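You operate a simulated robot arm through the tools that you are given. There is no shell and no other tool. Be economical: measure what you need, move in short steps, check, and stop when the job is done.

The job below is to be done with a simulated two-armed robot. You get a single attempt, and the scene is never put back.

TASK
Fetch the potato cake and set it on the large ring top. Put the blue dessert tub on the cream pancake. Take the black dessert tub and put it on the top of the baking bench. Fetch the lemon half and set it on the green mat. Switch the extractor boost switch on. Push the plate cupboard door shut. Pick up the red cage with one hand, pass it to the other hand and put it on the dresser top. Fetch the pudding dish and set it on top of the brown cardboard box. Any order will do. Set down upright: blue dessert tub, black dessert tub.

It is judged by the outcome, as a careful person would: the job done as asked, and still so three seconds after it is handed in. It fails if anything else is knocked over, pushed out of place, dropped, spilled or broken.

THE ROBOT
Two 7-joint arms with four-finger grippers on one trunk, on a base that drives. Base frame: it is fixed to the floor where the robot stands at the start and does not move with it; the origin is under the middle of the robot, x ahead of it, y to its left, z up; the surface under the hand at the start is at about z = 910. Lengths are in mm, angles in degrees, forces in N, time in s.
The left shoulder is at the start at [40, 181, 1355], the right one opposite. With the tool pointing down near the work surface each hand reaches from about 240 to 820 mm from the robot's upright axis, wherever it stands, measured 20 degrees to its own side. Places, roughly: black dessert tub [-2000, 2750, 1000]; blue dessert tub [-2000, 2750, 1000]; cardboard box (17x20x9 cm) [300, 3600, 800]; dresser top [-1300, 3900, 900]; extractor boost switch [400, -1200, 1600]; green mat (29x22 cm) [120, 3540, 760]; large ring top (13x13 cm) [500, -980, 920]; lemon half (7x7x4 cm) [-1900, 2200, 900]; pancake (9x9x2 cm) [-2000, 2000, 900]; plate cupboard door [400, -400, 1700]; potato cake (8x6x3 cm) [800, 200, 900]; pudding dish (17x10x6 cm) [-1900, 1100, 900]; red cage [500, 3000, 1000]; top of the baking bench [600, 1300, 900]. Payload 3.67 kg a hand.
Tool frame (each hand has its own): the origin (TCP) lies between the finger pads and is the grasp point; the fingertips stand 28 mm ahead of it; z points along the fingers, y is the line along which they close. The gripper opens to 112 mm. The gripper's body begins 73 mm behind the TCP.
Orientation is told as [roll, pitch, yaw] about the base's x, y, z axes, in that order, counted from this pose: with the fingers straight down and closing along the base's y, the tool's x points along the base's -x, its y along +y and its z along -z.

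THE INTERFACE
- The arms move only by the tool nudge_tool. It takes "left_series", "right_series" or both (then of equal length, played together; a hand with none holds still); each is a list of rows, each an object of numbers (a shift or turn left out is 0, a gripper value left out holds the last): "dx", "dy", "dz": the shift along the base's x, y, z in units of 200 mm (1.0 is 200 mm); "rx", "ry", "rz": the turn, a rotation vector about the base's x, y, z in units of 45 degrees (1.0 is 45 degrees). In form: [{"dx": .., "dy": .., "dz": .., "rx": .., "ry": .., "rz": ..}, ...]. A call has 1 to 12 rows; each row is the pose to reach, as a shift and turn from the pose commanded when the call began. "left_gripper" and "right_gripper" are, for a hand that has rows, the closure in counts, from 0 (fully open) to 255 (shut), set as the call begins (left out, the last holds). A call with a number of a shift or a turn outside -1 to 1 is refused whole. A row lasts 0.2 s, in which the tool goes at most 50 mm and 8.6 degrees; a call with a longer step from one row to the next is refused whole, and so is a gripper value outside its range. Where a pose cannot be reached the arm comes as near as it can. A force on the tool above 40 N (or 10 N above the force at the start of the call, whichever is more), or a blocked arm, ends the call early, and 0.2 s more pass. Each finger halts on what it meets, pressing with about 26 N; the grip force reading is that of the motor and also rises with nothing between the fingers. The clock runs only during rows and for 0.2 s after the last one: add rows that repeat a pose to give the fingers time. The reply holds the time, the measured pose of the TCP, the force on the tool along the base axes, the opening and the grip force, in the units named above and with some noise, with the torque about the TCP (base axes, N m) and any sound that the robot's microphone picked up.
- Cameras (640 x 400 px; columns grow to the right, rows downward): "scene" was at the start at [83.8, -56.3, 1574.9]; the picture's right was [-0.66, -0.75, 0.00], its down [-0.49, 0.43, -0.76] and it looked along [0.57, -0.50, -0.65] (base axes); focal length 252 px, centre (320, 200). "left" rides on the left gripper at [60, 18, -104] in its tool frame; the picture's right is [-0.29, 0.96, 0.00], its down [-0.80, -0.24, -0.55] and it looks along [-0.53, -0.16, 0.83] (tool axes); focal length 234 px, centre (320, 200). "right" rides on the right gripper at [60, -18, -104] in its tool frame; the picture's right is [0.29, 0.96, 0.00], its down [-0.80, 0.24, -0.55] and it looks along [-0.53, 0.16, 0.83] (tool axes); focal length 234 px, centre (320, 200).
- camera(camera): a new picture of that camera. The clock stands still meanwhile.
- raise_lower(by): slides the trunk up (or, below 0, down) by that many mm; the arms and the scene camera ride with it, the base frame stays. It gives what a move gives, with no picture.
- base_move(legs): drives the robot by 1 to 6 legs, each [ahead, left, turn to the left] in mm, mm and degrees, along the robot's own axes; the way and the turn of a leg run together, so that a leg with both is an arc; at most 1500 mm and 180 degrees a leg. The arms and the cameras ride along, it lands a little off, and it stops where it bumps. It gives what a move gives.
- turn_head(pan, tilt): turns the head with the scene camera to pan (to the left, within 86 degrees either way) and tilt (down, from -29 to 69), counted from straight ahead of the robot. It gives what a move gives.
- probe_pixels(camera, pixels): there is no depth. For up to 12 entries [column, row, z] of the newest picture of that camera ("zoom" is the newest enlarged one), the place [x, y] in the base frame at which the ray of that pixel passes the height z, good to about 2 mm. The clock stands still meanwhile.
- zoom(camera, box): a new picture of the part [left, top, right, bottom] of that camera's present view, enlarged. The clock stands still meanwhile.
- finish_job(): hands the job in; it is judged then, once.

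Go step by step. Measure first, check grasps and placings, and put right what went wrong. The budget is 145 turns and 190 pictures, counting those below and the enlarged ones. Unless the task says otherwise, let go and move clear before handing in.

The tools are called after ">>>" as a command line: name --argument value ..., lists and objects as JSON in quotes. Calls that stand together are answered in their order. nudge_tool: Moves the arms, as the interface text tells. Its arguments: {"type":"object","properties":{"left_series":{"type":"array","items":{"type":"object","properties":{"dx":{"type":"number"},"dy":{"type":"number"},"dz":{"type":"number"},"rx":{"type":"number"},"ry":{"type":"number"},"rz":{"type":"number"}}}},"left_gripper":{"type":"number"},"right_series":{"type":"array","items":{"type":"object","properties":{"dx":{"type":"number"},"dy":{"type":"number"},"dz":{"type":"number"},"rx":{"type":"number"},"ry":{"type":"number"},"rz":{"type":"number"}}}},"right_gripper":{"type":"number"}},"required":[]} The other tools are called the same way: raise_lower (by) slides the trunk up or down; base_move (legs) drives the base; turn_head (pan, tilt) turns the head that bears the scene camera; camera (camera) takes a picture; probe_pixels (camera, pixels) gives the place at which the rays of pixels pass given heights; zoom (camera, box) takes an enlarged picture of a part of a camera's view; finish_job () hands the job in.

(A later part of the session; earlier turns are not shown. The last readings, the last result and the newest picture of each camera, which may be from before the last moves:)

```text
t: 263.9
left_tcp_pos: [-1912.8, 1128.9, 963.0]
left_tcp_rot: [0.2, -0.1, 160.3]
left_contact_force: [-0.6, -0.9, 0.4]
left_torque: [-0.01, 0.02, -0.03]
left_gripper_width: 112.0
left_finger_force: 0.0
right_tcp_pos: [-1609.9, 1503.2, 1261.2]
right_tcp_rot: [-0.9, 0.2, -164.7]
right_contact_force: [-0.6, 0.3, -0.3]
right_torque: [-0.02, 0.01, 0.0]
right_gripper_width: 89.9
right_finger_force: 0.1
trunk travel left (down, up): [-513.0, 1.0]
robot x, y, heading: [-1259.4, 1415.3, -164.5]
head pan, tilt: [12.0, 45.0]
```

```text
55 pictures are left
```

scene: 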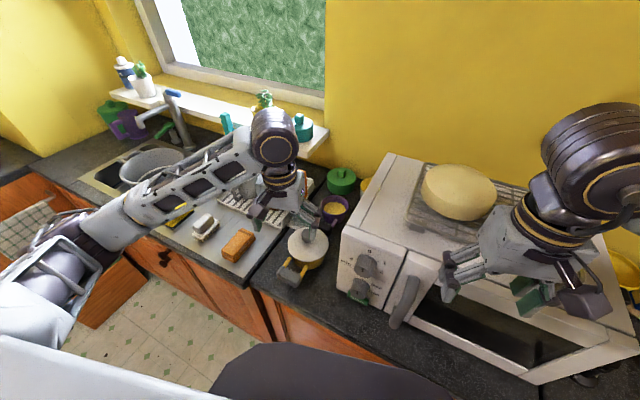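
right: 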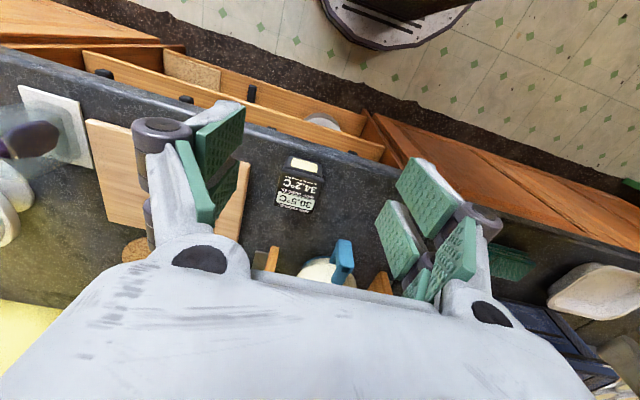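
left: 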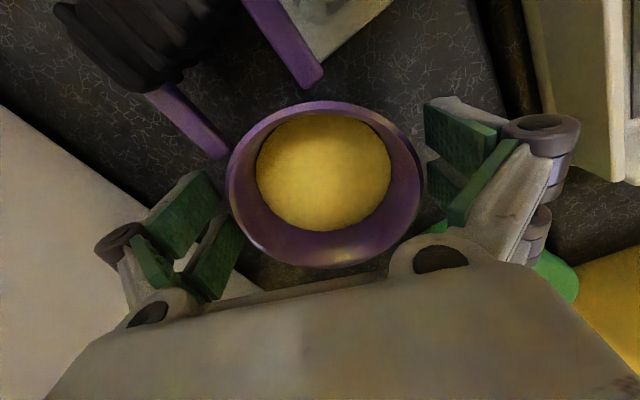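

The bowl is nicely between the fingers. I close and lift gently.

>>> nudge_tool --left_series '[{"dz": 0}, {"dz": 0}, {"dz": 0}]' --left_gripper 255

>>> nudge_tool --left_series '[{"dz": 0.05}, {"dz": 0.12}, {"dz": 0.22}, {"dz": 0.32}, {"dz": 0.42}]'

>>> camera --camera "left"

>>> zoom --camera "scene" --box '[240, 140, 400, 240]'

```text
t: 264.7
left_tcp_pos: [-1912.6, 1128.7, 964.1]
left_tcp_rot: [0.2, -0.1, 160.3]
left_contact_force: [-0.4, -1.0, 2.2]
left_torque: [0.13, -0.05, -0.05]
left_gripper_width: 98.7
left_finger_force: 25.7
right_tcp_pos: [-1609.5, 1502.4, 1260.9]
right_tcp_rot: [-0.9, 0.2, -164.7]
right_contact_force: [0.5, -0.3, 0.4]
right_torque: [-0.01, 0.02, 0.0]
right_gripper_width: 89.8
right_finger_force: 0.0
trunk travel left (down, up): [-513.0, 1.0]
robot x, y, heading: [-1259.8, 1410.4, -164.6]
head pan, tilt: [12.0, 45.0]
```

```text
t: 265.9
left_tcp_pos: [-1911.9, 1128.0, 1048.5]
left_tcp_rot: [0.1, 0.0, 160.3]
left_contact_force: [0.0, -0.3, -5.4]
left_torque: [-0.03, 0.09, 0.0]
left_gripper_width: 98.3
left_finger_force: 26.4
right_tcp_pos: [-1610.0, 1500.7, 1262.0]
right_tcp_rot: [-0.8, 0.2, -164.7]
right_contact_force: [0.5, -0.2, 0.1]
right_torque: [0.01, -0.01, 0.01]
right_gripper_width: 89.8
right_finger_force: 0.0
trunk travel left (down, up): [-513.0, 1.0]
robot x, y, heading: [-1260.1, 1409.9, -164.4]
head pan, tilt: [12.0, 45.0]
```

```text
54 pictures are left
```

left: 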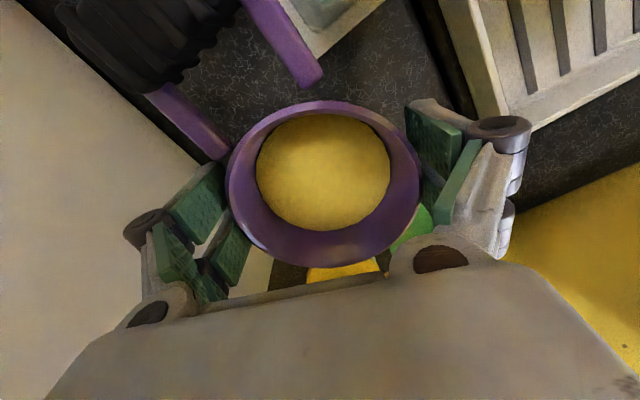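

```text
4.00 times, centred on (320, 190) of scene
```

zoom: 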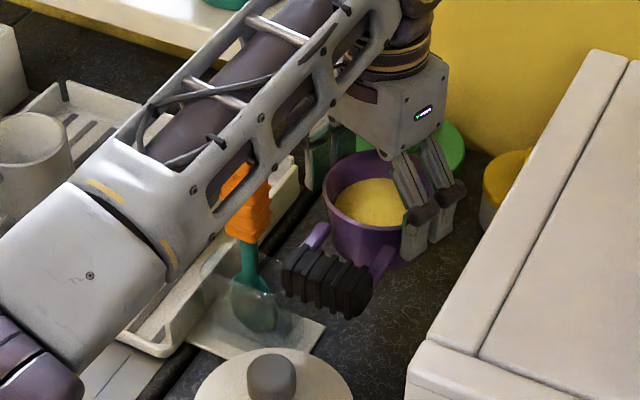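

The dish lifted level. I raise it further, retract and back away.

>>> nudge_tool --left_series '[{"dz": 0.15}, {"dz": 0.3}, {"dz": 0.45}, {"dz": 0.6}, {"dz": 0.6, "dx": 0.15}, {"dz": 0.6, "dx": 0.3}, {"dz": 0.6, "dx": 0.45}, {"dz": 0.6, "dx": 0.6}, {"dz": 0.6, "dx": 0.75}, {"dz": 0.6, "dx": 0.9}, {"dz": 0.6, "dx": 1.0}]'

>>> base_move --legs '[[-450, 0, 0], [0, 0, -135]]'

>>> camera --camera "left"

```text
t: 268.3
left_tcp_pos: [-1713.0, 1126.9, 1167.1]
left_tcp_rot: [0.0, -0.1, 160.3]
left_contact_force: [0.8, 1.1, -5.2]
left_torque: [-0.02, 0.12, 0.0]
left_gripper_width: 98.4
left_finger_force: 26.1
right_tcp_pos: [-1607.9, 1500.7, 1261.1]
right_tcp_rot: [-0.9, 0.1, -164.7]
right_contact_force: [-0.1, -0.1, 0.2]
right_torque: [-0.03, 0.01, 0.02]
right_gripper_width: 89.8
right_finger_force: 0.0
trunk travel left (down, up): [-513.0, 1.0]
robot x, y, heading: [-1261.7, 1412.5, -164.4]
head pan, tilt: [12.0, 45.0]
```

```text
t: 277.5
left_tcp_pos: [-669.3, 2043.6, 1166.6]
left_tcp_rot: [0.1, -0.1, 21.4]
left_contact_force: [-0.8, 0.0, -5.4]
left_torque: [0.07, -0.04, 0.02]
left_gripper_width: 98.1
left_finger_force: 25.9
right_tcp_pos: [-502.3, 1693.2, 1261.2]
right_tcp_rot: [-0.8, 0.2, 56.4]
right_contact_force: [0.0, -1.0, 0.5]
right_torque: [-0.01, 0.01, 0.02]
right_gripper_width: 90.0
right_finger_force: 0.2
trunk travel left (down, up): [-513.0, 1.0]
robot x, y, heading: [-827.0, 1532.9, 57.0]
head pan, tilt: [12.0, 45.0]
```

```text
52 pictures are left
```

left: 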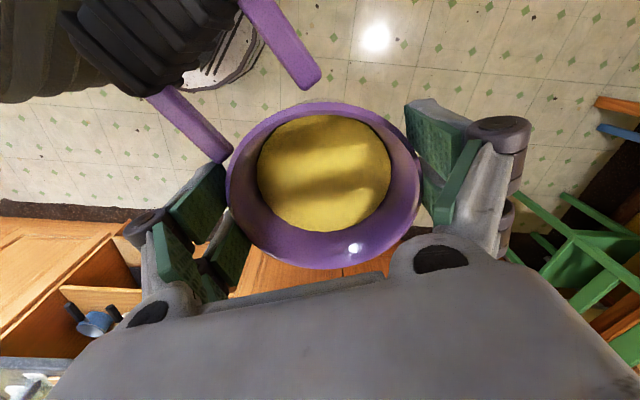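

The dish is steady. I drive to the table diagonally.

>>> base_move --legs '[[1400, 80, 0], [190, 12, 3]]'

>>> turn_head --pan 5 --tilt 45

>>> camera --camera "scene"

```text
t: 285.8
left_tcp_pos: [42.7, 3434.9, 1168.5]
left_tcp_rot: [0.1, -0.3, 26.4]
left_contact_force: [0.0, -0.4, -5.7]
left_torque: [0.11, -0.09, -0.01]
left_gripper_width: 98.4
left_finger_force: 26.3
right_tcp_pos: [238.8, 3100.8, 1261.8]
right_tcp_rot: [-0.8, 0.0, 61.4]
right_contact_force: [-0.5, -1.2, -0.2]
right_torque: [0.04, -0.01, 0.02]
right_gripper_width: 90.0
right_finger_force: 0.1
trunk travel left (down, up): [-513.0, 1.0]
robot x, y, heading: [-72.1, 2915.4, 61.8]
head pan, tilt: [12.0, 45.0]
```

```text
t: 286.4
left_tcp_pos: [42.6, 3438.9, 1167.8]
left_tcp_rot: [0.1, 0.0, 26.4]
left_contact_force: [-0.2, 0.4, -5.0]
left_torque: [0.1, -0.01, 0.03]
left_gripper_width: 98.1
left_finger_force: 26.2
right_tcp_pos: [239.2, 3103.2, 1261.7]
right_tcp_rot: [-0.8, 0.2, 61.4]
right_contact_force: [0.8, 0.4, 1.4]
right_torque: [0.0, -0.02, 0.01]
right_gripper_width: 90.1
right_finger_force: 0.0
trunk travel left (down, up): [-513.0, 1.0]
robot x, y, heading: [-69.6, 2914.7, 61.4]
head pan, tilt: [5.0, 45.0]
```

```text
51 pictures are left
```

scene: 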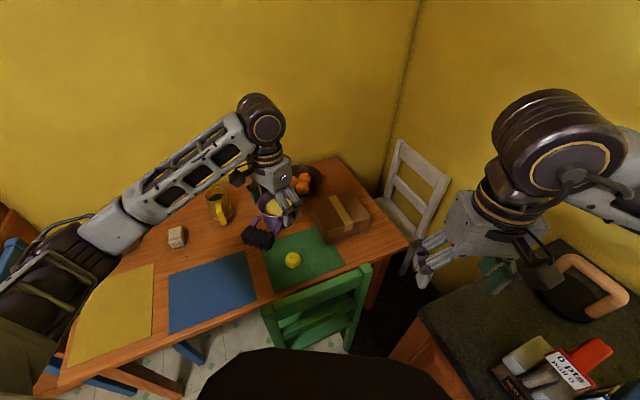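

The box is at (342,212) and the lemon is on the mat. I measure the box top.

>>> zoom --camera "scene" --box '[280, 170, 400, 245]'

>>> probe_pixels --camera "zoom" --pixels '[[175, 170, 842], [370, 120, 842], [478, 225, 842], [290, 300, 842], [300, 365, 752], [478, 290, 752], [330, 205, 842]]'

```text
5.33 times, centred on (340, 208) of scene
```

zoom: 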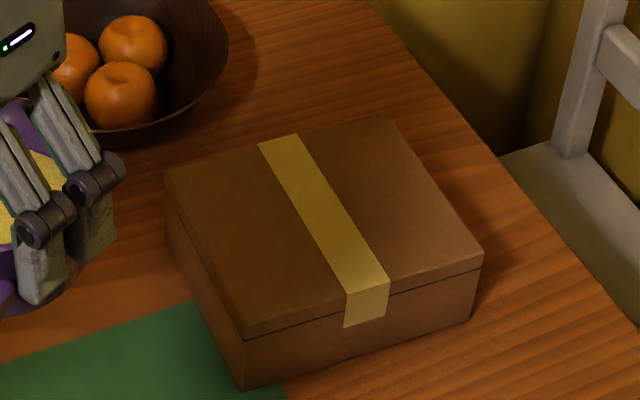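

```text
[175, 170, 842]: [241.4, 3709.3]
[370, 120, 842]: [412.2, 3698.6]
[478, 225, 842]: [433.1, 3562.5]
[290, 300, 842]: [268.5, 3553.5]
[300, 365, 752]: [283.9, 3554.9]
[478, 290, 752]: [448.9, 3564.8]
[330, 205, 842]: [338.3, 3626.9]
```

>>> probe_pixels --camera "zoom" --pixels '[[167, 172, 842], [390, 117, 842], [482, 256, 842], [245, 335, 842], [245, 388, 752], [245, 388, 762], [470, 318, 752], [470, 318, 762], [245, 335, 830], [245, 335, 850]]'

```text
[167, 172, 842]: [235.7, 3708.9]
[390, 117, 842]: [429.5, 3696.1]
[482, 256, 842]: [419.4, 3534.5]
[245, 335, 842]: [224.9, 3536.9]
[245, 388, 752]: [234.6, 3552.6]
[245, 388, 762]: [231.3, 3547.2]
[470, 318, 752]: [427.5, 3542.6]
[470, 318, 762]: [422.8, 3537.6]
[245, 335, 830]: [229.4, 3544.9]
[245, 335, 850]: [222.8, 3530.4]
```

Box top: x 227–424, y 3537–3705, z≈842. I creep 45 mm ahead, lower the trunk 100 and reach the dish over the box.

>>> base_move --legs '[[45, 0, 0]]'

>>> raise_lower --by -100

>>> nudge_tool --left_series '[{"dx": 0.15, "dy": 0.1}, {"dx": 0.3, "dy": 0.2}, {"dx": 0.45, "dy": 0.3}, {"dx": 0.6, "dy": 0.4}, {"dx": 0.75, "dy": 0.5}, {"dx": 0.9, "dy": 0.6}, {"dx": 1.0, "dy": 0.7}]'

>>> camera --camera "scene"

```text
t: 287.3
left_tcp_pos: [59.9, 3470.2, 1172.3]
left_tcp_rot: [0.3, -0.4, 26.4]
left_contact_force: [-0.1, -1.4, -4.7]
left_torque: [0.16, -0.09, 0.0]
left_gripper_width: 98.2
left_finger_force: 26.0
right_tcp_pos: [256.7, 3135.2, 1264.2]
right_tcp_rot: [-0.9, -0.4, 61.4]
right_contact_force: [-0.2, -0.5, 0.4]
right_torque: [0.11, -0.04, -0.03]
right_gripper_width: 90.0
right_finger_force: 0.0
trunk travel left (down, up): [-513.0, 1.0]
robot x, y, heading: [-47.0, 2956.4, 61.4]
head pan, tilt: [5.0, 45.0]
```

```text
t: 288.7
left_tcp_pos: [63.7, 3476.3, 1067.2]
left_tcp_rot: [0.1, 0.0, 26.4]
left_contact_force: [0.3, -0.6, -5.1]
left_torque: [0.06, -0.06, 0.0]
left_gripper_width: 98.1
left_finger_force: 25.9
right_tcp_pos: [261.0, 3142.5, 1161.4]
right_tcp_rot: [-0.7, 0.2, 61.5]
right_contact_force: [0.5, -0.1, -0.2]
right_torque: [0.01, 0.01, -0.01]
right_gripper_width: 90.2
right_finger_force: 0.0
trunk travel left (down, up): [-413.0, 101.0]
robot x, y, heading: [-49.4, 2956.2, 61.5]
head pan, tilt: [5.0, 45.0]
```

```text
t: 290.3
left_tcp_pos: [264.4, 3615.5, 1066.2]
left_tcp_rot: [0.2, 0.2, 26.3]
left_contact_force: [-0.1, 1.0, -5.5]
left_torque: [0.03, -0.04, 0.01]
left_gripper_width: 98.1
left_finger_force: 26.0
right_tcp_pos: [261.7, 3144.0, 1161.8]
right_tcp_rot: [-0.8, 0.2, 61.6]
right_contact_force: [0.8, 0.0, 1.0]
right_torque: [-0.03, 0.0, -0.01]
right_gripper_width: 90.0
right_finger_force: 0.1
trunk travel left (down, up): [-413.0, 101.0]
robot x, y, heading: [-49.4, 2953.4, 61.7]
head pan, tilt: [5.0, 45.0]
```

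```text
49 pictures are left
```

scene: 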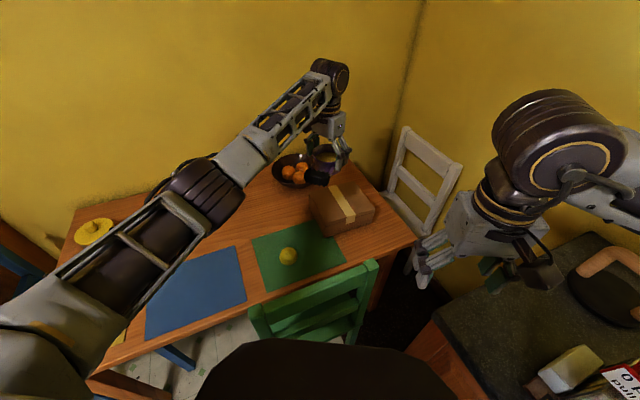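

>>> nudge_tool --left_series '[{"dx": 0.15, "dy": 0.03}, {"dx": 0.3, "dy": 0.05}, {"dx": 0.345, "dy": 0.065, "dz": -0.15}, {"dx": 0.345, "dy": 0.065, "dz": -0.35}, {"dx": 0.345, "dy": 0.065, "dz": -0.55}, {"dx": 0.345, "dy": 0.065, "dz": -0.68}]'

>>> zoom --camera "scene" --box '[270, 130, 430, 250]'

>>> camera --camera "left"

```text
t: 291.7
left_tcp_pos: [303.7, 3604.3, 943.2]
left_tcp_rot: [0.2, 0.0, 26.4]
left_contact_force: [0.0, 1.9, -5.5]
left_torque: [0.09, -0.1, -0.02]
left_gripper_width: 98.4
left_finger_force: 26.1
left hand out of reach, approached as far as the arm can: row 2, 3, 4, 5, 6
right_tcp_pos: [259.7, 3144.8, 1162.1]
right_tcp_rot: [-0.9, 0.1, 61.6]
right_contact_force: [0.1, 0.7, -0.8]
right_torque: [-0.01, -0.01, 0.0]
right_gripper_width: 90.2
right_finger_force: 0.0
trunk travel left (down, up): [-413.0, 101.0]
robot x, y, heading: [-48.4, 2956.2, 61.7]
head pan, tilt: [5.0, 45.0]
```

```text
3.33 times, centred on (350, 190) of scene
```

zoom: 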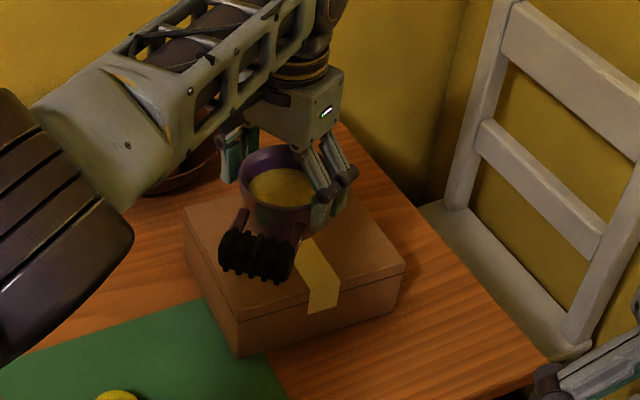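

```text
47 pictures are left
```

left: 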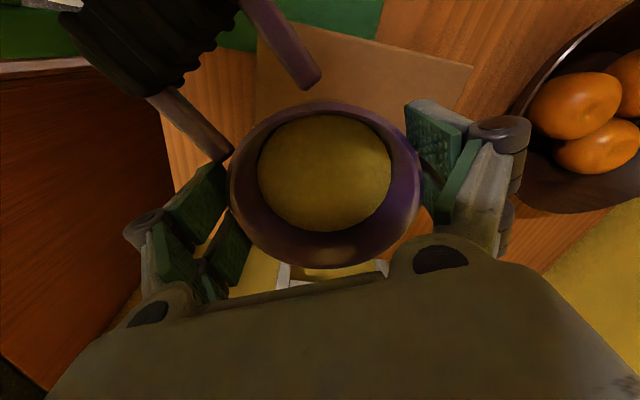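

The dish is over the box (bowl x 254–354, y 3554–3654). I lower with the trunk.

>>> raise_lower --by -35

>>> nudge_tool --left_series '[{"dx": 0.05, "dy": 0.02}, {"dx": 0.07, "dy": 0.03}]'

>>> zoom --camera "scene" --box '[270, 110, 430, 230]'

```text
t: 292.5
left_tcp_pos: [304.0, 3604.0, 908.4]
left_tcp_rot: [0.1, 0.0, 26.4]
left_contact_force: [-0.8, 0.3, -4.4]
left_torque: [0.1, -0.03, 0.04]
left_gripper_width: 97.9
left_finger_force: 26.2
right_tcp_pos: [261.2, 3141.6, 1125.8]
right_tcp_rot: [-0.8, 0.3, 61.5]
right_contact_force: [-0.6, -0.8, 0.3]
right_torque: [0.02, -0.02, 0.0]
right_gripper_width: 90.1
right_finger_force: 0.1
trunk travel left (down, up): [-378.0, 136.0]
robot x, y, heading: [-47.5, 2952.4, 61.8]
head pan, tilt: [5.0, 45.0]
```

```text
t: 293.1
left_tcp_pos: [307.2, 3600.1, 912.0]
left_tcp_rot: [0.3, 0.0, 26.3]
left_contact_force: [1.1, 0.0, -5.1]
left_torque: [0.1, -0.06, -0.02]
left_gripper_width: 98.2
left_finger_force: 26.3
left hand out of reach, approached as far as the arm can: row 1, 2
right_tcp_pos: [261.4, 3142.8, 1126.4]
right_tcp_rot: [-0.8, 0.2, 61.5]
right_contact_force: [-0.1, 0.3, 0.4]
right_torque: [-0.01, -0.04, -0.01]
right_gripper_width: 90.0
right_finger_force: 0.0
trunk travel left (down, up): [-378.0, 136.0]
robot x, y, heading: [-49.2, 2956.1, 61.6]
head pan, tilt: [5.0, 45.0]
```

```text
3.33 times, centred on (350, 170) of scene
```

zoom: 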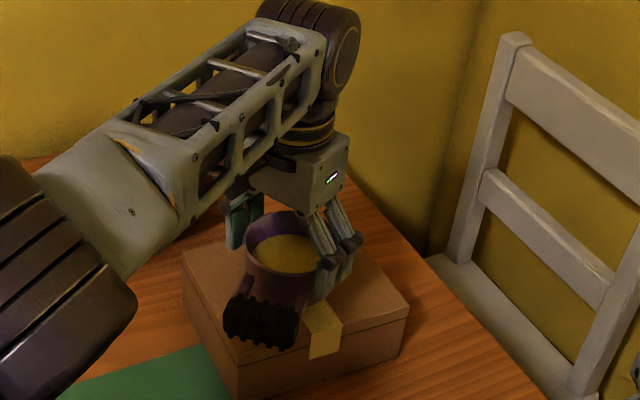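

The bowl is over the box. I lower on until contact.

>>> raise_lower --by -10

>>> raise_lower --by -4

>>> raise_lower --by -3

```text
t: 293.6
left_tcp_pos: [307.0, 3600.3, 901.0]
left_tcp_rot: [0.1, 0.1, 26.4]
left_contact_force: [-0.5, 0.3, -5.3]
left_torque: [0.1, -0.07, -0.03]
left_gripper_width: 98.5
left_finger_force: 26.0
right_tcp_pos: [261.5, 3143.3, 1116.7]
right_tcp_rot: [-0.8, 0.3, 61.5]
right_contact_force: [-0.7, -1.2, -0.2]
right_torque: [0.04, 0.04, -0.01]
right_gripper_width: 90.1
right_finger_force: 0.0
trunk travel left (down, up): [-368.0, 146.0]
robot x, y, heading: [-50.7, 2950.6, 61.4]
head pan, tilt: [5.0, 45.0]
```

```text
t: 294.2
left_tcp_pos: [306.6, 3599.3, 896.1]
left_tcp_rot: [0.2, 0.1, 26.4]
left_contact_force: [-0.1, 0.3, -5.0]
left_torque: [0.09, -0.06, 0.02]
left_gripper_width: 98.2
left_finger_force: 26.3
right_tcp_pos: [261.1, 3143.4, 1112.4]
right_tcp_rot: [-0.8, 0.2, 61.5]
right_contact_force: [0.7, -0.1, -0.3]
right_torque: [-0.01, 0.01, 0.0]
right_gripper_width: 89.8
right_finger_force: 0.1
trunk travel left (down, up): [-364.0, 150.0]
robot x, y, heading: [-48.8, 2951.1, 61.7]
head pan, tilt: [5.0, 45.0]
```

```text
t: 294.7
left_tcp_pos: [307.5, 3600.6, 894.8]
left_tcp_rot: [0.2, 0.1, 26.4]
left_contact_force: [-0.2, -0.4, -4.6]
left_torque: [0.09, -0.07, -0.02]
left_gripper_width: 98.5
left_finger_force: 26.1
right_tcp_pos: [261.0, 3143.6, 1109.3]
right_tcp_rot: [-0.8, 0.2, 61.5]
right_contact_force: [0.0, 0.2, -0.2]
right_torque: [-0.03, -0.02, 0.01]
right_gripper_width: 89.9
right_finger_force: 0.1
trunk travel left (down, up): [-361.0, 153.0]
robot x, y, heading: [-47.9, 2956.3, 61.9]
head pan, tilt: [5.0, 45.0]
```

>>> raise_lower --by -3

>>> raise_lower --by -3

>>> raise_lower --by -2

>>> zoom --camera "scene" --box '[270, 110, 430, 230]'

```text
t: 295.2
left_tcp_pos: [307.4, 3599.9, 891.1]
left_tcp_rot: [0.2, 0.0, 26.4]
left_contact_force: [0.6, 0.7, -3.6]
left_torque: [0.05, -0.06, 0.01]
left_gripper_width: 98.2
left_finger_force: 25.9
right_tcp_pos: [260.5, 3143.3, 1107.1]
right_tcp_rot: [-0.8, 0.3, 61.4]
right_contact_force: [-0.2, -0.1, -0.7]
right_torque: [-0.02, -0.01, -0.02]
right_gripper_width: 90.0
right_finger_force: 0.1
trunk travel left (down, up): [-358.0, 156.0]
robot x, y, heading: [-52.5, 2954.2, 61.6]
head pan, tilt: [5.0, 45.0]
```

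```text
t: 295.7
left_tcp_pos: [306.9, 3600.5, 890.5]
left_tcp_rot: [0.3, -0.3, 26.3]
left_contact_force: [1.8, 0.9, 10.7]
left_torque: [-0.21, 0.25, -0.05]
left_gripper_width: 98.2
left_finger_force: 25.5
right_tcp_pos: [260.1, 3140.9, 1104.1]
right_tcp_rot: [-0.8, 0.2, 61.5]
right_contact_force: [1.1, -0.4, -0.3]
right_torque: [0.02, 0.04, 0.04]
right_gripper_width: 89.7
right_finger_force: 0.1
trunk travel left (down, up): [-355.0, 159.0]
robot x, y, heading: [-50.6, 2953.0, 61.7]
head pan, tilt: [5.0, 45.0]
```

```text
t: 296.2
left_tcp_pos: [308.3, 3600.6, 888.1]
left_tcp_rot: [0.3, -0.2, 26.3]
left_contact_force: [5.8, 7.0, 15.1]
left_torque: [-0.13, -0.02, 0.06]
left_gripper_width: 98.4
left_finger_force: 26.0
right_tcp_pos: [260.4, 3142.9, 1101.6]
right_tcp_rot: [-0.8, 0.2, 61.4]
right_contact_force: [-0.4, 0.3, -0.6]
right_torque: [0.01, 0.01, 0.0]
right_gripper_width: 89.7
right_finger_force: 0.0
trunk travel left (down, up): [-353.0, 161.0]
robot x, y, heading: [-45.2, 2956.5, 61.7]
head pan, tilt: [5.0, 45.0]
```

```text
3.33 times, centred on (350, 170) of scene
```

zoom: 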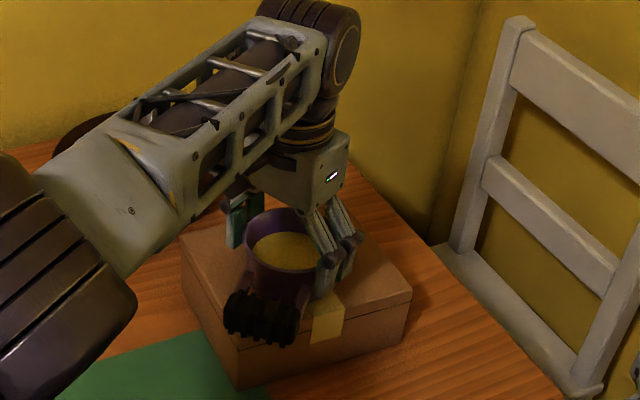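

The dish rests on the box (15 N). I open and raise with the trunk so the hand goes straight up.

>>> nudge_tool --left_series '[{"dz": 0.0}, {"dz": 0.0}, {"dz": 0.0}]' --left_gripper 0

>>> raise_lower --by 130

>>> camera --camera "left"

>>> zoom --camera "scene" --box '[240, 150, 400, 270]'

```text
t: 297.1
left_tcp_pos: [305.7, 3600.2, 885.9]
left_tcp_rot: [0.3, 0.0, 26.5]
left_contact_force: [0.0, -0.6, -0.5]
left_torque: [0.04, 0.05, 0.0]
left_gripper_width: 112.1
left_finger_force: 0.2
right_tcp_pos: [260.0, 3142.6, 1101.6]
right_tcp_rot: [-0.8, 0.2, 61.5]
right_contact_force: [-0.3, 0.6, -0.5]
right_torque: [0.0, -0.01, 0.0]
right_gripper_width: 90.1
right_finger_force: 0.1
trunk travel left (down, up): [-353.0, 161.0]
robot x, y, heading: [-49.4, 2953.9, 61.7]
head pan, tilt: [5.0, 45.0]
```

```text
t: 298.6
left_tcp_pos: [307.5, 3600.1, 1018.3]
left_tcp_rot: [0.2, -0.1, 26.4]
left_contact_force: [-0.2, 0.0, -0.5]
left_torque: [0.0, 0.01, 0.03]
left_gripper_width: 112.0
left_finger_force: 0.1
right_tcp_pos: [260.1, 3142.6, 1232.9]
right_tcp_rot: [-0.9, 0.2, 61.5]
right_contact_force: [0.2, -0.3, -0.2]
right_torque: [-0.03, 0.0, 0.0]
right_gripper_width: 89.7
right_finger_force: 0.0
trunk travel left (down, up): [-483.0, 31.0]
robot x, y, heading: [-47.8, 2956.6, 61.9]
head pan, tilt: [5.0, 45.0]
```

```text
44 pictures are left
```

left: 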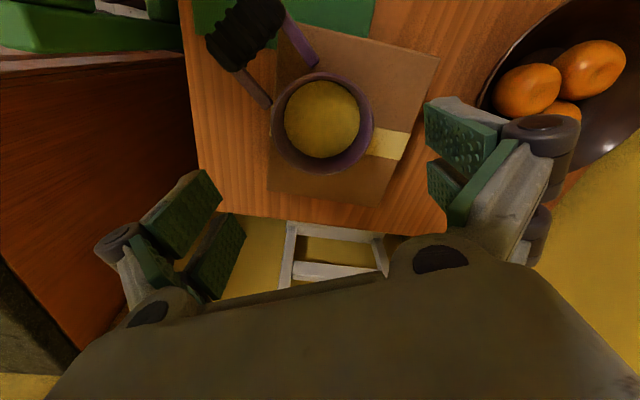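

```text
3.33 times, centred on (320, 210) of scene
```

zoom: 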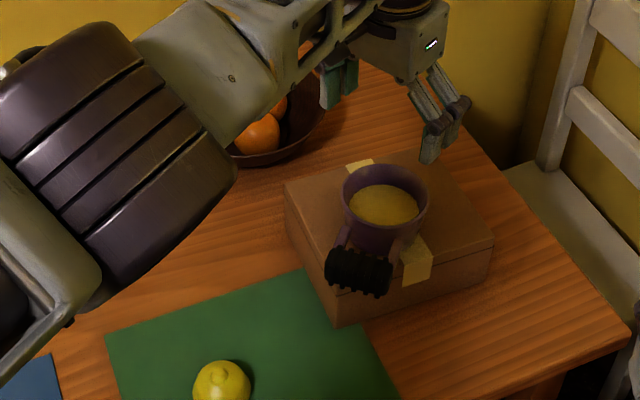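

The dish stands on the box. I raise and retract the left hand, then face the counter to see the red cage.

>>> nudge_tool --left_series '[{"dz": 0.2}, {"dz": 0.4}, {"dz": 0.6, "dx": -0.1, "dy": -0.05}, {"dz": 0.75, "dx": -0.25, "dy": -0.15}, {"dz": 0.85, "dx": -0.4, "dy": -0.28}, {"dz": 0.9, "dx": -0.55, "dy": -0.43}, {"dz": 0.9, "dx": -0.65, "dy": -0.6}, {"dz": 0.9, "dx": -0.75, "dy": -0.8}, {"dz": 0.9, "dx": -0.85, "dy": -1.0}]'

>>> raise_lower --by 30

>>> base_move --legs '[[-150, 40, 0], [0, 0, -62], [0, 120, 0]]'

>>> turn_head --pan 0 --tilt 40

>>> camera --camera "scene"

>>> camera --camera "left"

>>> camera --camera "right"

```text
t: 300.6
left_tcp_pos: [133.0, 3400.1, 1198.8]
left_tcp_rot: [0.2, 0.0, 26.3]
left_contact_force: [0.2, -0.3, 0.1]
left_torque: [0.04, -0.01, 0.0]
left_gripper_width: 111.8
left_finger_force: 0.1
right_tcp_pos: [260.6, 3142.9, 1233.2]
right_tcp_rot: [-0.9, 0.0, 61.5]
right_contact_force: [0.4, 0.1, 0.8]
right_torque: [0.01, -0.02, 0.01]
right_gripper_width: 90.1
right_finger_force: 0.1
trunk travel left (down, up): [-483.0, 31.0]
robot x, y, heading: [-46.3, 2959.3, 61.7]
head pan, tilt: [5.0, 45.0]
```

```text
t: 301.4
left_tcp_pos: [134.7, 3400.7, 1227.6]
left_tcp_rot: [0.1, 0.0, 26.4]
left_contact_force: [0.5, 0.4, 0.4]
left_torque: [0.0, 0.01, 0.02]
left_gripper_width: 112.2
left_finger_force: 0.0
right_tcp_pos: [260.3, 3141.9, 1261.9]
right_tcp_rot: [-0.9, 0.2, 61.5]
right_contact_force: [0.2, 0.5, -0.3]
right_torque: [0.0, 0.01, -0.01]
right_gripper_width: 90.2
right_finger_force: 0.0
trunk travel left (down, up): [-513.0, 1.0]
robot x, y, heading: [-47.5, 2954.3, 61.5]
head pan, tilt: [5.0, 45.0]
```

```text
t: 306.6
left_tcp_pos: [324.3, 3016.5, 1227.5]
left_tcp_rot: [0.4, 0.1, -34.5]
left_contact_force: [0.5, 0.0, 0.5]
left_torque: [0.02, 0.01, 0.01]
left_gripper_width: 111.9
left_finger_force: 0.0
right_tcp_pos: [158.8, 2781.9, 1262.1]
right_tcp_rot: [-0.8, 0.2, 0.6]
right_contact_force: [-0.1, -0.7, 0.3]
right_torque: [0.03, 0.0, -0.01]
right_gripper_width: 90.1
right_finger_force: 0.1
trunk travel left (down, up): [-513.0, 1.0]
robot x, y, heading: [-154.7, 2960.8, 1.0]
head pan, tilt: [5.0, 45.0]
```

```text
t: 307.2
left_tcp_pos: [323.7, 3018.9, 1227.5]
left_tcp_rot: [0.2, 0.0, -34.6]
left_contact_force: [0.0, 0.0, -0.2]
left_torque: [-0.01, 0.03, 0.05]
left_gripper_width: 111.9
left_finger_force: 0.0
right_tcp_pos: [159.7, 2782.8, 1260.6]
right_tcp_rot: [-0.9, 0.2, 0.6]
right_contact_force: [-0.9, 0.5, 0.3]
right_torque: [-0.02, 0.01, 0.05]
right_gripper_width: 89.9
right_finger_force: 0.1
trunk travel left (down, up): [-513.0, 1.0]
robot x, y, heading: [-151.4, 2963.1, 0.8]
head pan, tilt: [0.0, 40.0]
```

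```text
42 pictures are left
```

scene: 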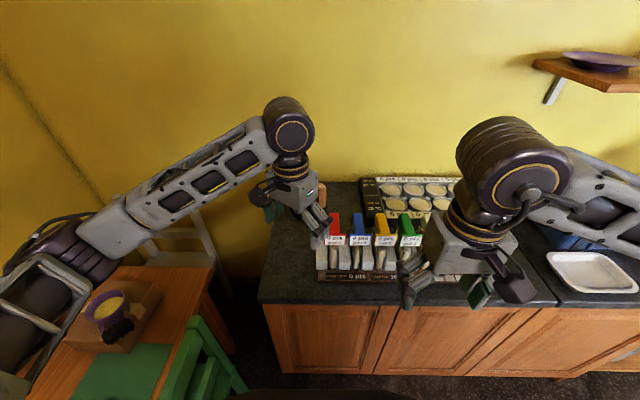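

```text
41 pictures are left
```

left: 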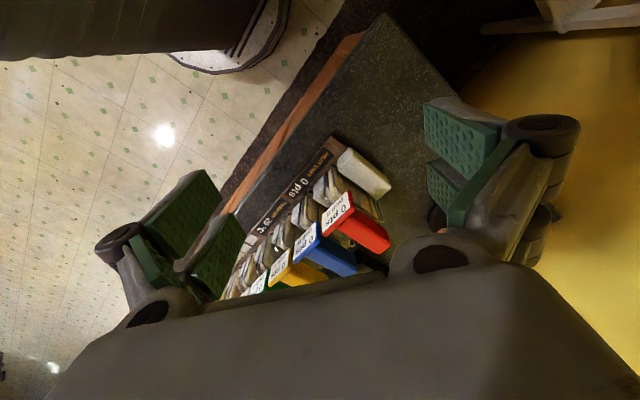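

```text
40 pictures are left
```

right: 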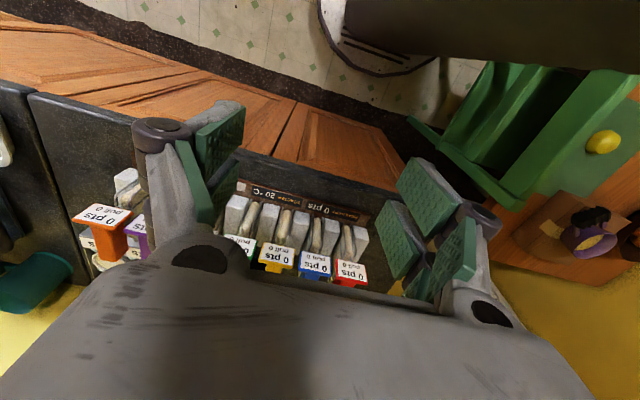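

The red cage is the leftmost in a row (335,228). I zoom from the scene and left cameras and probe.

>>> zoom --camera "scene" --box '[296, 195, 424, 285]'

>>> probe_pixels --camera "scene" --pixels '[[334, 215, 1000], [334, 215, 1030], [333, 240, 1000], [333, 240, 980], [333, 272, 930], [320, 263, 930]]'

>>> zoom --camera "left" --box '[260, 130, 420, 290]'

>>> probe_pixels --camera "left" --pixels '[[338, 210, 1000], [338, 210, 980], [338, 210, 1020], [373, 234, 1000], [373, 234, 1030], [362, 172, 930], [385, 183, 970]]'

```text
4.44 times, centred on (360, 240) of scene
```

zoom: 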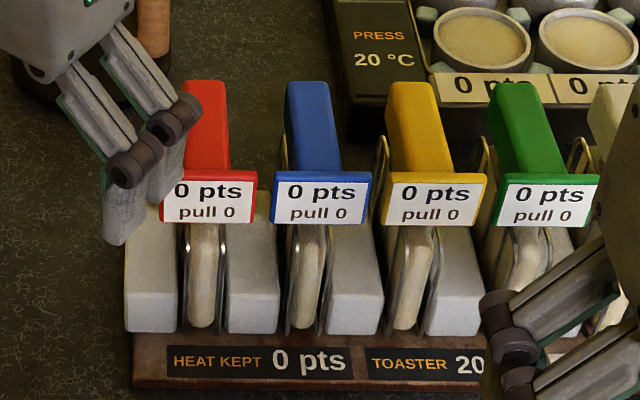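

```text
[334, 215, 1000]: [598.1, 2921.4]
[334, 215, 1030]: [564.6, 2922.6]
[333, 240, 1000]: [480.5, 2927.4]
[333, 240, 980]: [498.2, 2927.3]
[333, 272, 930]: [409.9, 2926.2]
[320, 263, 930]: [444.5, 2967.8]
```

```text
2.50 times, centred on (340, 210) of left
```

zoom: 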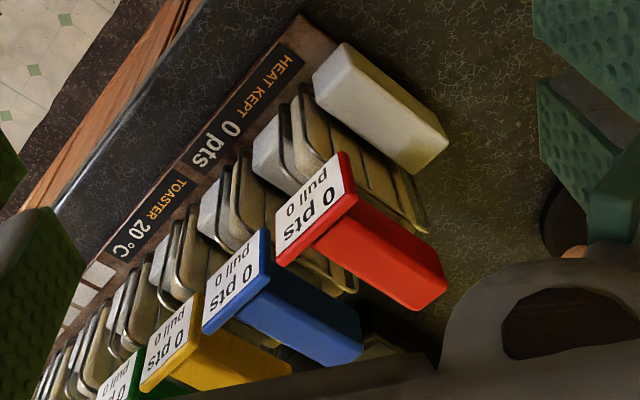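

```text
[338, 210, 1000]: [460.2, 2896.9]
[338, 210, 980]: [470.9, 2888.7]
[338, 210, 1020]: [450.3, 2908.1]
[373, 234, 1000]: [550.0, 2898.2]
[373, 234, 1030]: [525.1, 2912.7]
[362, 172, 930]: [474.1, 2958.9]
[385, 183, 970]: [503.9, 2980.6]
```

The red cage hangs by a red bar (x≈446–533, y≈2922, top z≈1065) among toaster slots. I bring the left hand above the bar's near part with yaw 0 and check.

>>> nudge_tool --left_series '[{"dx": 0.15, "dy": -0.1, "rz": 0.15}, {"dx": 0.3, "dy": -0.2, "rz": 0.3}, {"dx": 0.45, "dy": -0.3, "rz": 0.45}, {"dx": 0.6, "dy": -0.4, "rz": 0.6}, {"dx": 0.75, "dy": -0.485, "rz": 0.75}, {"dx": 0.75, "dy": -0.485, "dz": -0.15, "rz": 0.77}, {"dx": 0.75, "dy": -0.485, "dz": -0.35, "rz": 0.77}]' --left_gripper 40

>>> camera --camera "left"

>>> zoom --camera "scene" --box '[270, 170, 414, 280]'

>>> zoom --camera "left" --box '[240, 60, 400, 220]'

>>> probe_pixels --camera "left" --pixels '[[320, 120, 1060], [320, 140, 1060], [320, 160, 1060], [320, 180, 1060], [290, 140, 1060], [350, 140, 1060], [320, 140, 1040]]'

```text
t: 308.8
left_tcp_pos: [475.2, 2920.1, 1156.3]
left_tcp_rot: [0.2, -0.1, 0.1]
left_contact_force: [-0.4, -0.5, -0.6]
left_torque: [0.01, 0.03, 0.0]
left_gripper_width: 94.5
left_finger_force: 0.0
right_tcp_pos: [160.1, 2782.3, 1261.4]
right_tcp_rot: [-0.9, 0.2, 0.5]
right_contact_force: [-0.3, 0.2, 0.0]
right_torque: [0.05, 0.01, -0.01]
right_gripper_width: 90.0
right_finger_force: 0.0
trunk travel left (down, up): [-513.0, 1.0]
robot x, y, heading: [-159.3, 2959.6, 0.8]
head pan, tilt: [0.0, 40.0]
```

```text
37 pictures are left
```

left: 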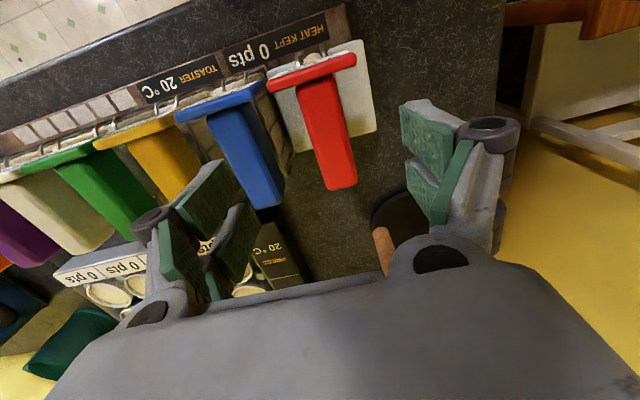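

```text
3.64 times, centred on (342, 225) of scene
```

zoom: 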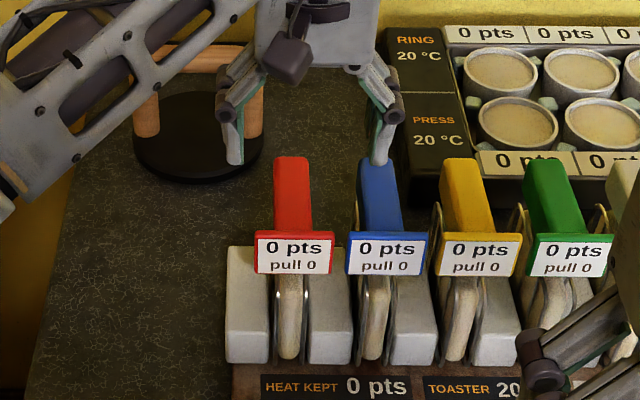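

```text
2.50 times, centred on (320, 140) of left
```

zoom: 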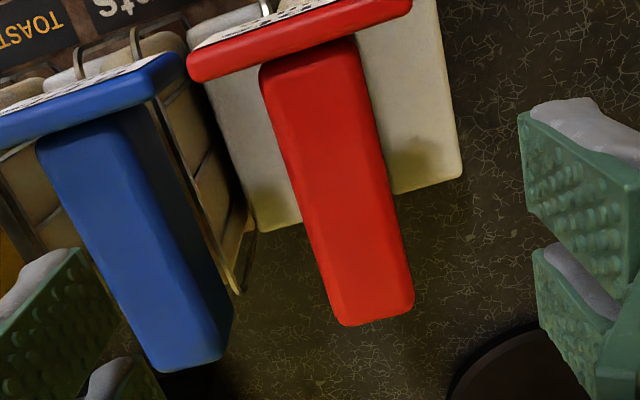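

```text
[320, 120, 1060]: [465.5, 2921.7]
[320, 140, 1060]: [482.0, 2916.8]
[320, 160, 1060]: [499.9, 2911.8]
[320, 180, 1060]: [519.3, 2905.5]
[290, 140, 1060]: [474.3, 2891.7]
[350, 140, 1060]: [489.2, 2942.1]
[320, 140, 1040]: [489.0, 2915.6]
```

The bar is centred at y≈2924, x 436–528, top z≈1060. I descend at x=465, grip, and lift straight up.

>>> nudge_tool --left_series '[{"dx": -0.05, "dy": 0.02}, {"dx": -0.05, "dy": 0.02, "dz": -0.2}, {"dx": -0.05, "dy": 0.02, "dz": -0.4}, {"dx": -0.05, "dy": 0.02, "dz": -0.53}, {"dx": -0.05, "dy": 0.02, "dz": -0.53}]' --left_gripper 90

>>> nudge_tool --left_series '[{"dz": 0}, {"dz": 0}, {"dz": 0}]' --left_gripper 255

>>> nudge_tool --left_series '[{"dz": 0.1}, {"dz": 0.25}, {"dz": 0.4}, {"dz": 0.55}, {"dz": 0.7}, {"dz": 0.85}, {"dz": 1.0}]'

>>> camera --camera "scene"

>>> camera --camera "left"

```text
t: 310.0
left_tcp_pos: [462.5, 2920.6, 1049.0]
left_tcp_rot: [0.3, -0.1, 0.0]
left_contact_force: [0.1, -0.1, 0.3]
left_torque: [-0.01, 0.01, -0.03]
left_gripper_width: 72.6
left_finger_force: 0.1
right_tcp_pos: [160.2, 2782.7, 1261.1]
right_tcp_rot: [-0.9, 0.2, 0.5]
right_contact_force: [0.3, -0.1, -0.5]
right_torque: [0.01, -0.03, 0.0]
right_gripper_width: 90.3
right_finger_force: 0.1
trunk travel left (down, up): [-513.0, 1.0]
robot x, y, heading: [-157.8, 2960.1, 0.7]
head pan, tilt: [0.0, 40.0]
```

```text
t: 310.8
left_tcp_pos: [462.8, 2922.0, 1050.2]
left_tcp_rot: [0.2, 0.1, 0.1]
left_contact_force: [-0.5, 0.7, 0.7]
left_torque: [0.02, 0.01, -0.01]
left_gripper_width: 28.1
left_finger_force: 27.0
right_tcp_pos: [159.5, 2783.0, 1263.4]
right_tcp_rot: [-0.9, 0.2, 0.7]
right_contact_force: [0.8, 0.1, -1.2]
right_torque: [-0.01, 0.01, 0.0]
right_gripper_width: 90.1
right_finger_force: 0.1
trunk travel left (down, up): [-513.0, 1.0]
robot x, y, heading: [-160.4, 2960.2, 1.0]
head pan, tilt: [0.0, 40.0]
```

```text
t: 312.4
left_tcp_pos: [462.2, 2925.9, 1252.9]
left_tcp_rot: [0.2, 0.0, 0.1]
left_contact_force: [0.1, 0.9, -0.7]
left_torque: [-0.01, 0.0, -0.01]
left_gripper_width: 28.2
left_finger_force: 26.0
right_tcp_pos: [160.4, 2782.8, 1261.3]
right_tcp_rot: [-0.9, 0.0, 0.6]
right_contact_force: [0.0, -0.6, 1.0]
right_torque: [-0.02, -0.03, 0.01]
right_gripper_width: 90.0
right_finger_force: 0.1
trunk travel left (down, up): [-513.0, 1.0]
robot x, y, heading: [-152.0, 2959.1, 0.4]
head pan, tilt: [0.0, 40.0]
```

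```text
34 pictures are left
```

scene: 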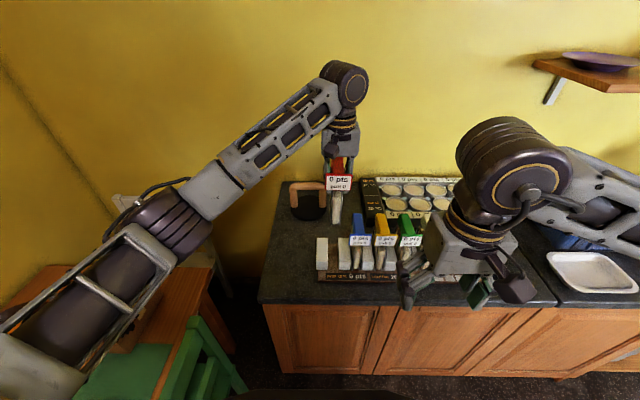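

```text
33 pictures are left
```

left: 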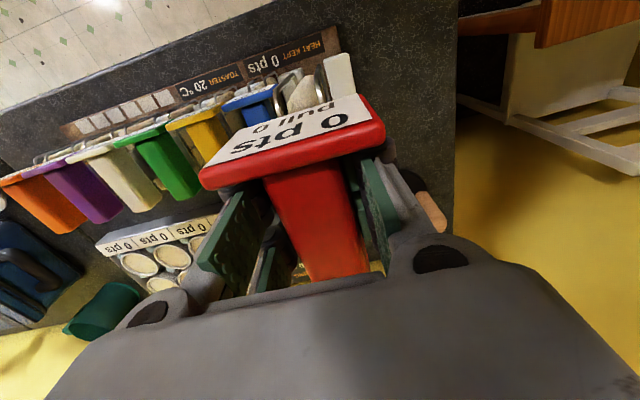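

The red cage is lifted cleanly. I back the base off, and turn the left hand -90° and the right hand +90° for the handover, tilting the right wrist outward.

>>> base_move --legs '[[-250, 0, 0]]'

>>> nudge_tool --left_series '[{"dx": -0.1, "rz": -0.17}, {"dx": -0.2, "rz": -0.34}, {"dx": -0.3, "rz": -0.51}, {"dx": -0.4, "rz": -0.68}, {"dx": -0.5, "rz": -0.85}, {"dx": -0.5, "rz": -1.0}]' --right_series '[{"dx": 0.07, "rz": 0.17}, {"dx": 0.14, "rz": 0.34}, {"dx": 0.21, "rz": 0.51}, {"dx": 0.28, "rz": 0.68}, {"dx": 0.35, "rz": 0.85}, {"dx": 0.4, "rz": 1.0}]' --right_gripper 60

>>> nudge_tool --left_series '[{"dx": -0.07, "dy": 0.04, "rz": -0.17}, {"dx": -0.14, "dy": 0.08, "rz": -0.34}, {"dx": -0.21, "dy": 0.12, "rz": -0.51}, {"dx": -0.28, "dy": 0.17, "rz": -0.68}, {"dx": -0.35, "dy": 0.17, "rz": -0.85}, {"dx": -0.35, "dy": 0.17, "rz": -1.0}]' --right_series '[{"dx": 0.05, "dy": -0.05, "rz": 0.17}, {"dx": 0.1, "dy": -0.1, "rz": 0.34}, {"dx": 0.15, "dy": -0.15, "rz": 0.51}, {"dx": 0.2, "dy": -0.15, "rz": 0.68}, {"dx": 0.26, "dy": -0.15, "rz": 0.85}, {"dx": 0.26, "dy": -0.15, "rz": 1.0}]'

>>> nudge_tool --right_series '[{"dz": 0.05, "rx": 0.17}, {"dz": 0.1, "rx": 0.34}, {"dz": 0.15, "rx": 0.51}, {"dz": 0.2, "rx": 0.68}, {"dz": 0.25, "rx": 0.85}, {"dz": 0.3, "rx": 0.89}]'

>>> turn_head --pan 0 --tilt 35

>>> camera --camera "scene"

```text
t: 314.3
left_tcp_pos: [211.1, 2919.4, 1251.7]
left_tcp_rot: [0.2, 0.2, -0.1]
left_contact_force: [-0.9, 0.2, -1.7]
left_torque: [-0.02, -0.01, 0.01]
left_gripper_width: 28.4
left_finger_force: 26.5
right_tcp_pos: [-90.8, 2777.9, 1261.5]
right_tcp_rot: [-0.8, 0.3, 0.3]
right_contact_force: [0.6, 0.3, 0.2]
right_torque: [-0.02, 0.02, -0.02]
right_gripper_width: 90.1
right_finger_force: 0.0
trunk travel left (down, up): [-513.0, 1.0]
robot x, y, heading: [-405.7, 2959.0, 0.5]
head pan, tilt: [0.0, 40.0]
```

```text
t: 315.7
left_tcp_pos: [109.9, 2919.3, 1250.7]
left_tcp_rot: [0.2, 0.1, -45.1]
left_contact_force: [0.0, -0.7, -0.7]
left_torque: [-0.06, 0.02, 0.03]
left_gripper_width: 28.4
left_finger_force: 26.1
right_tcp_pos: [-12.3, 2778.2, 1260.4]
right_tcp_rot: [-0.9, 0.2, 45.3]
right_contact_force: [0.1, 0.6, -0.8]
right_torque: [-0.01, -0.01, 0.01]
right_gripper_width: 85.7
right_finger_force: 0.1
trunk travel left (down, up): [-513.0, 1.0]
robot x, y, heading: [-406.4, 2957.4, 0.5]
head pan, tilt: [0.0, 40.0]
```

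```text
t: 317.1
left_tcp_pos: [40.5, 2954.3, 1252.7]
left_tcp_rot: [0.2, 0.0, -90.3]
left_contact_force: [-0.1, 0.6, -0.8]
left_torque: [0.03, 0.0, 0.02]
left_gripper_width: 28.2
left_finger_force: 26.1
right_tcp_pos: [-16.4, 2836.8, 1207.1]
right_tcp_rot: [-7.0, -0.7, 75.3]
right_contact_force: [0.7, -0.9, 1.1]
right_torque: [0.02, 0.08, -0.01]
right_gripper_width: 85.6
right_finger_force: 0.1
right hand out of reach, approached as far as the arm can: row 3, 4, 5, 6
trunk travel left (down, up): [-513.0, 1.0]
robot x, y, heading: [-407.5, 2958.6, 0.5]
head pan, tilt: [0.0, 40.0]
```

```text
t: 318.5
left_tcp_pos: [42.9, 2956.3, 1251.5]
left_tcp_rot: [0.2, -0.1, -90.1]
left_contact_force: [0.1, 0.3, -0.6]
left_torque: [-0.04, 0.0, 0.02]
left_gripper_width: 28.5
left_finger_force: 26.2
right_tcp_pos: [-23.8, 2847.9, 1233.7]
right_tcp_rot: [-1.3, -26.7, 67.2]
right_contact_force: [0.7, 0.0, 0.3]
right_torque: [-0.06, 0.02, 0.02]
right_gripper_width: 85.8
right_finger_force: 0.1
right hand out of reach, approached as far as the arm can: row 1, 2, 3, 4, 5, 6
trunk travel left (down, up): [-513.0, 1.0]
robot x, y, heading: [-405.7, 2953.7, 0.6]
head pan, tilt: [0.0, 40.0]
```

```text
t: 319.2
left_tcp_pos: [42.2, 2954.6, 1253.2]
left_tcp_rot: [0.1, -0.2, -90.1]
left_contact_force: [1.2, 0.3, -0.6]
left_torque: [0.0, 0.01, 0.03]
left_gripper_width: 28.2
left_finger_force: 26.4
right_tcp_pos: [-25.2, 2845.3, 1234.4]
right_tcp_rot: [-1.2, -26.6, 67.1]
right_contact_force: [0.9, 0.6, 0.9]
right_torque: [-0.02, -0.01, -0.03]
right_gripper_width: 85.6
right_finger_force: 0.0
trunk travel left (down, up): [-513.0, 1.0]
robot x, y, heading: [-405.6, 2956.5, 0.5]
head pan, tilt: [0.0, 35.0]
```

```text
32 pictures are left
```

scene: 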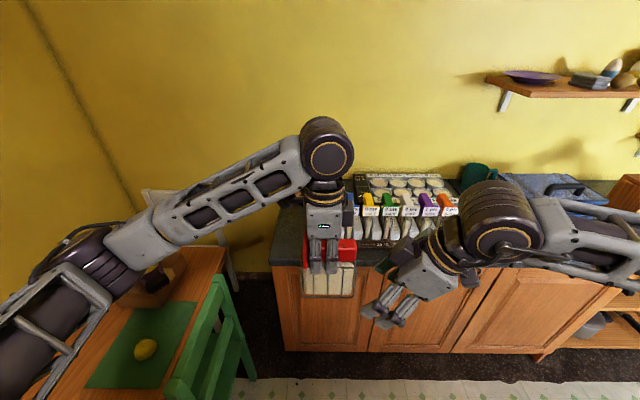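

The right wrist can't yaw fully (67°, tilted 27° inward), so I match it: yaw the left hand a further -23° so the bar is square to the right fingers, then slide the right fingers over the bar's free end.

>>> nudge_tool --left_series '[{"rz": -0.17}, {"rz": -0.34}, {"rz": -0.51}]' --right_series '[{"dx": 0.02, "dy": -0.03, "dz": 0.04}, {"dx": 0.06, "dy": -0.06, "dz": 0.08}, {"dx": 0.08, "dy": -0.06, "dz": 0.09}]'

>>> camera --camera "right"

>>> zoom --camera "scene" --box '[260, 180, 460, 340]'

```text
t: 320.0
left_tcp_pos: [39.9, 2952.9, 1252.6]
left_tcp_rot: [0.2, 0.0, -113.2]
left_contact_force: [-1.3, 0.0, 0.3]
left_torque: [0.0, 0.0, 0.01]
left_gripper_width: 28.2
left_finger_force: 26.0
right_tcp_pos: [-21.6, 2840.2, 1246.4]
right_tcp_rot: [-1.2, -26.8, 66.2]
right_contact_force: [-0.4, 0.4, -0.3]
right_torque: [0.01, 0.02, 0.0]
right_gripper_width: 85.6
right_finger_force: 0.0
right hand out of reach, approached as far as the arm can: row 1, 2, 3
trunk travel left (down, up): [-513.0, 1.0]
robot x, y, heading: [-404.6, 2958.1, 0.7]
head pan, tilt: [0.0, 35.0]
```

```text
31 pictures are left
```

right: 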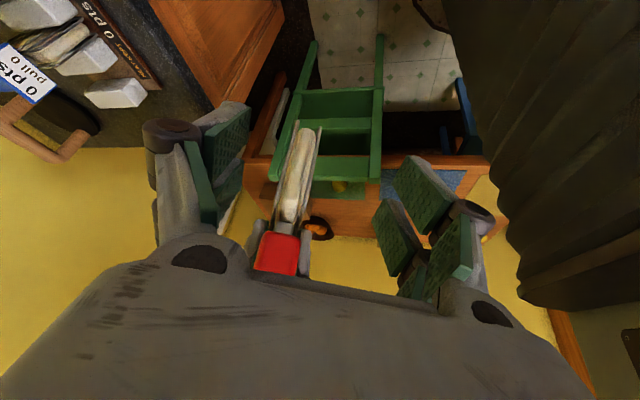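

```text
2.50 times, centred on (360, 260) of scene
```

zoom: 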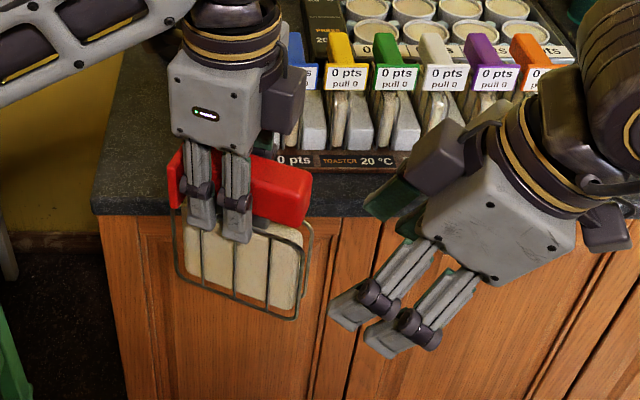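

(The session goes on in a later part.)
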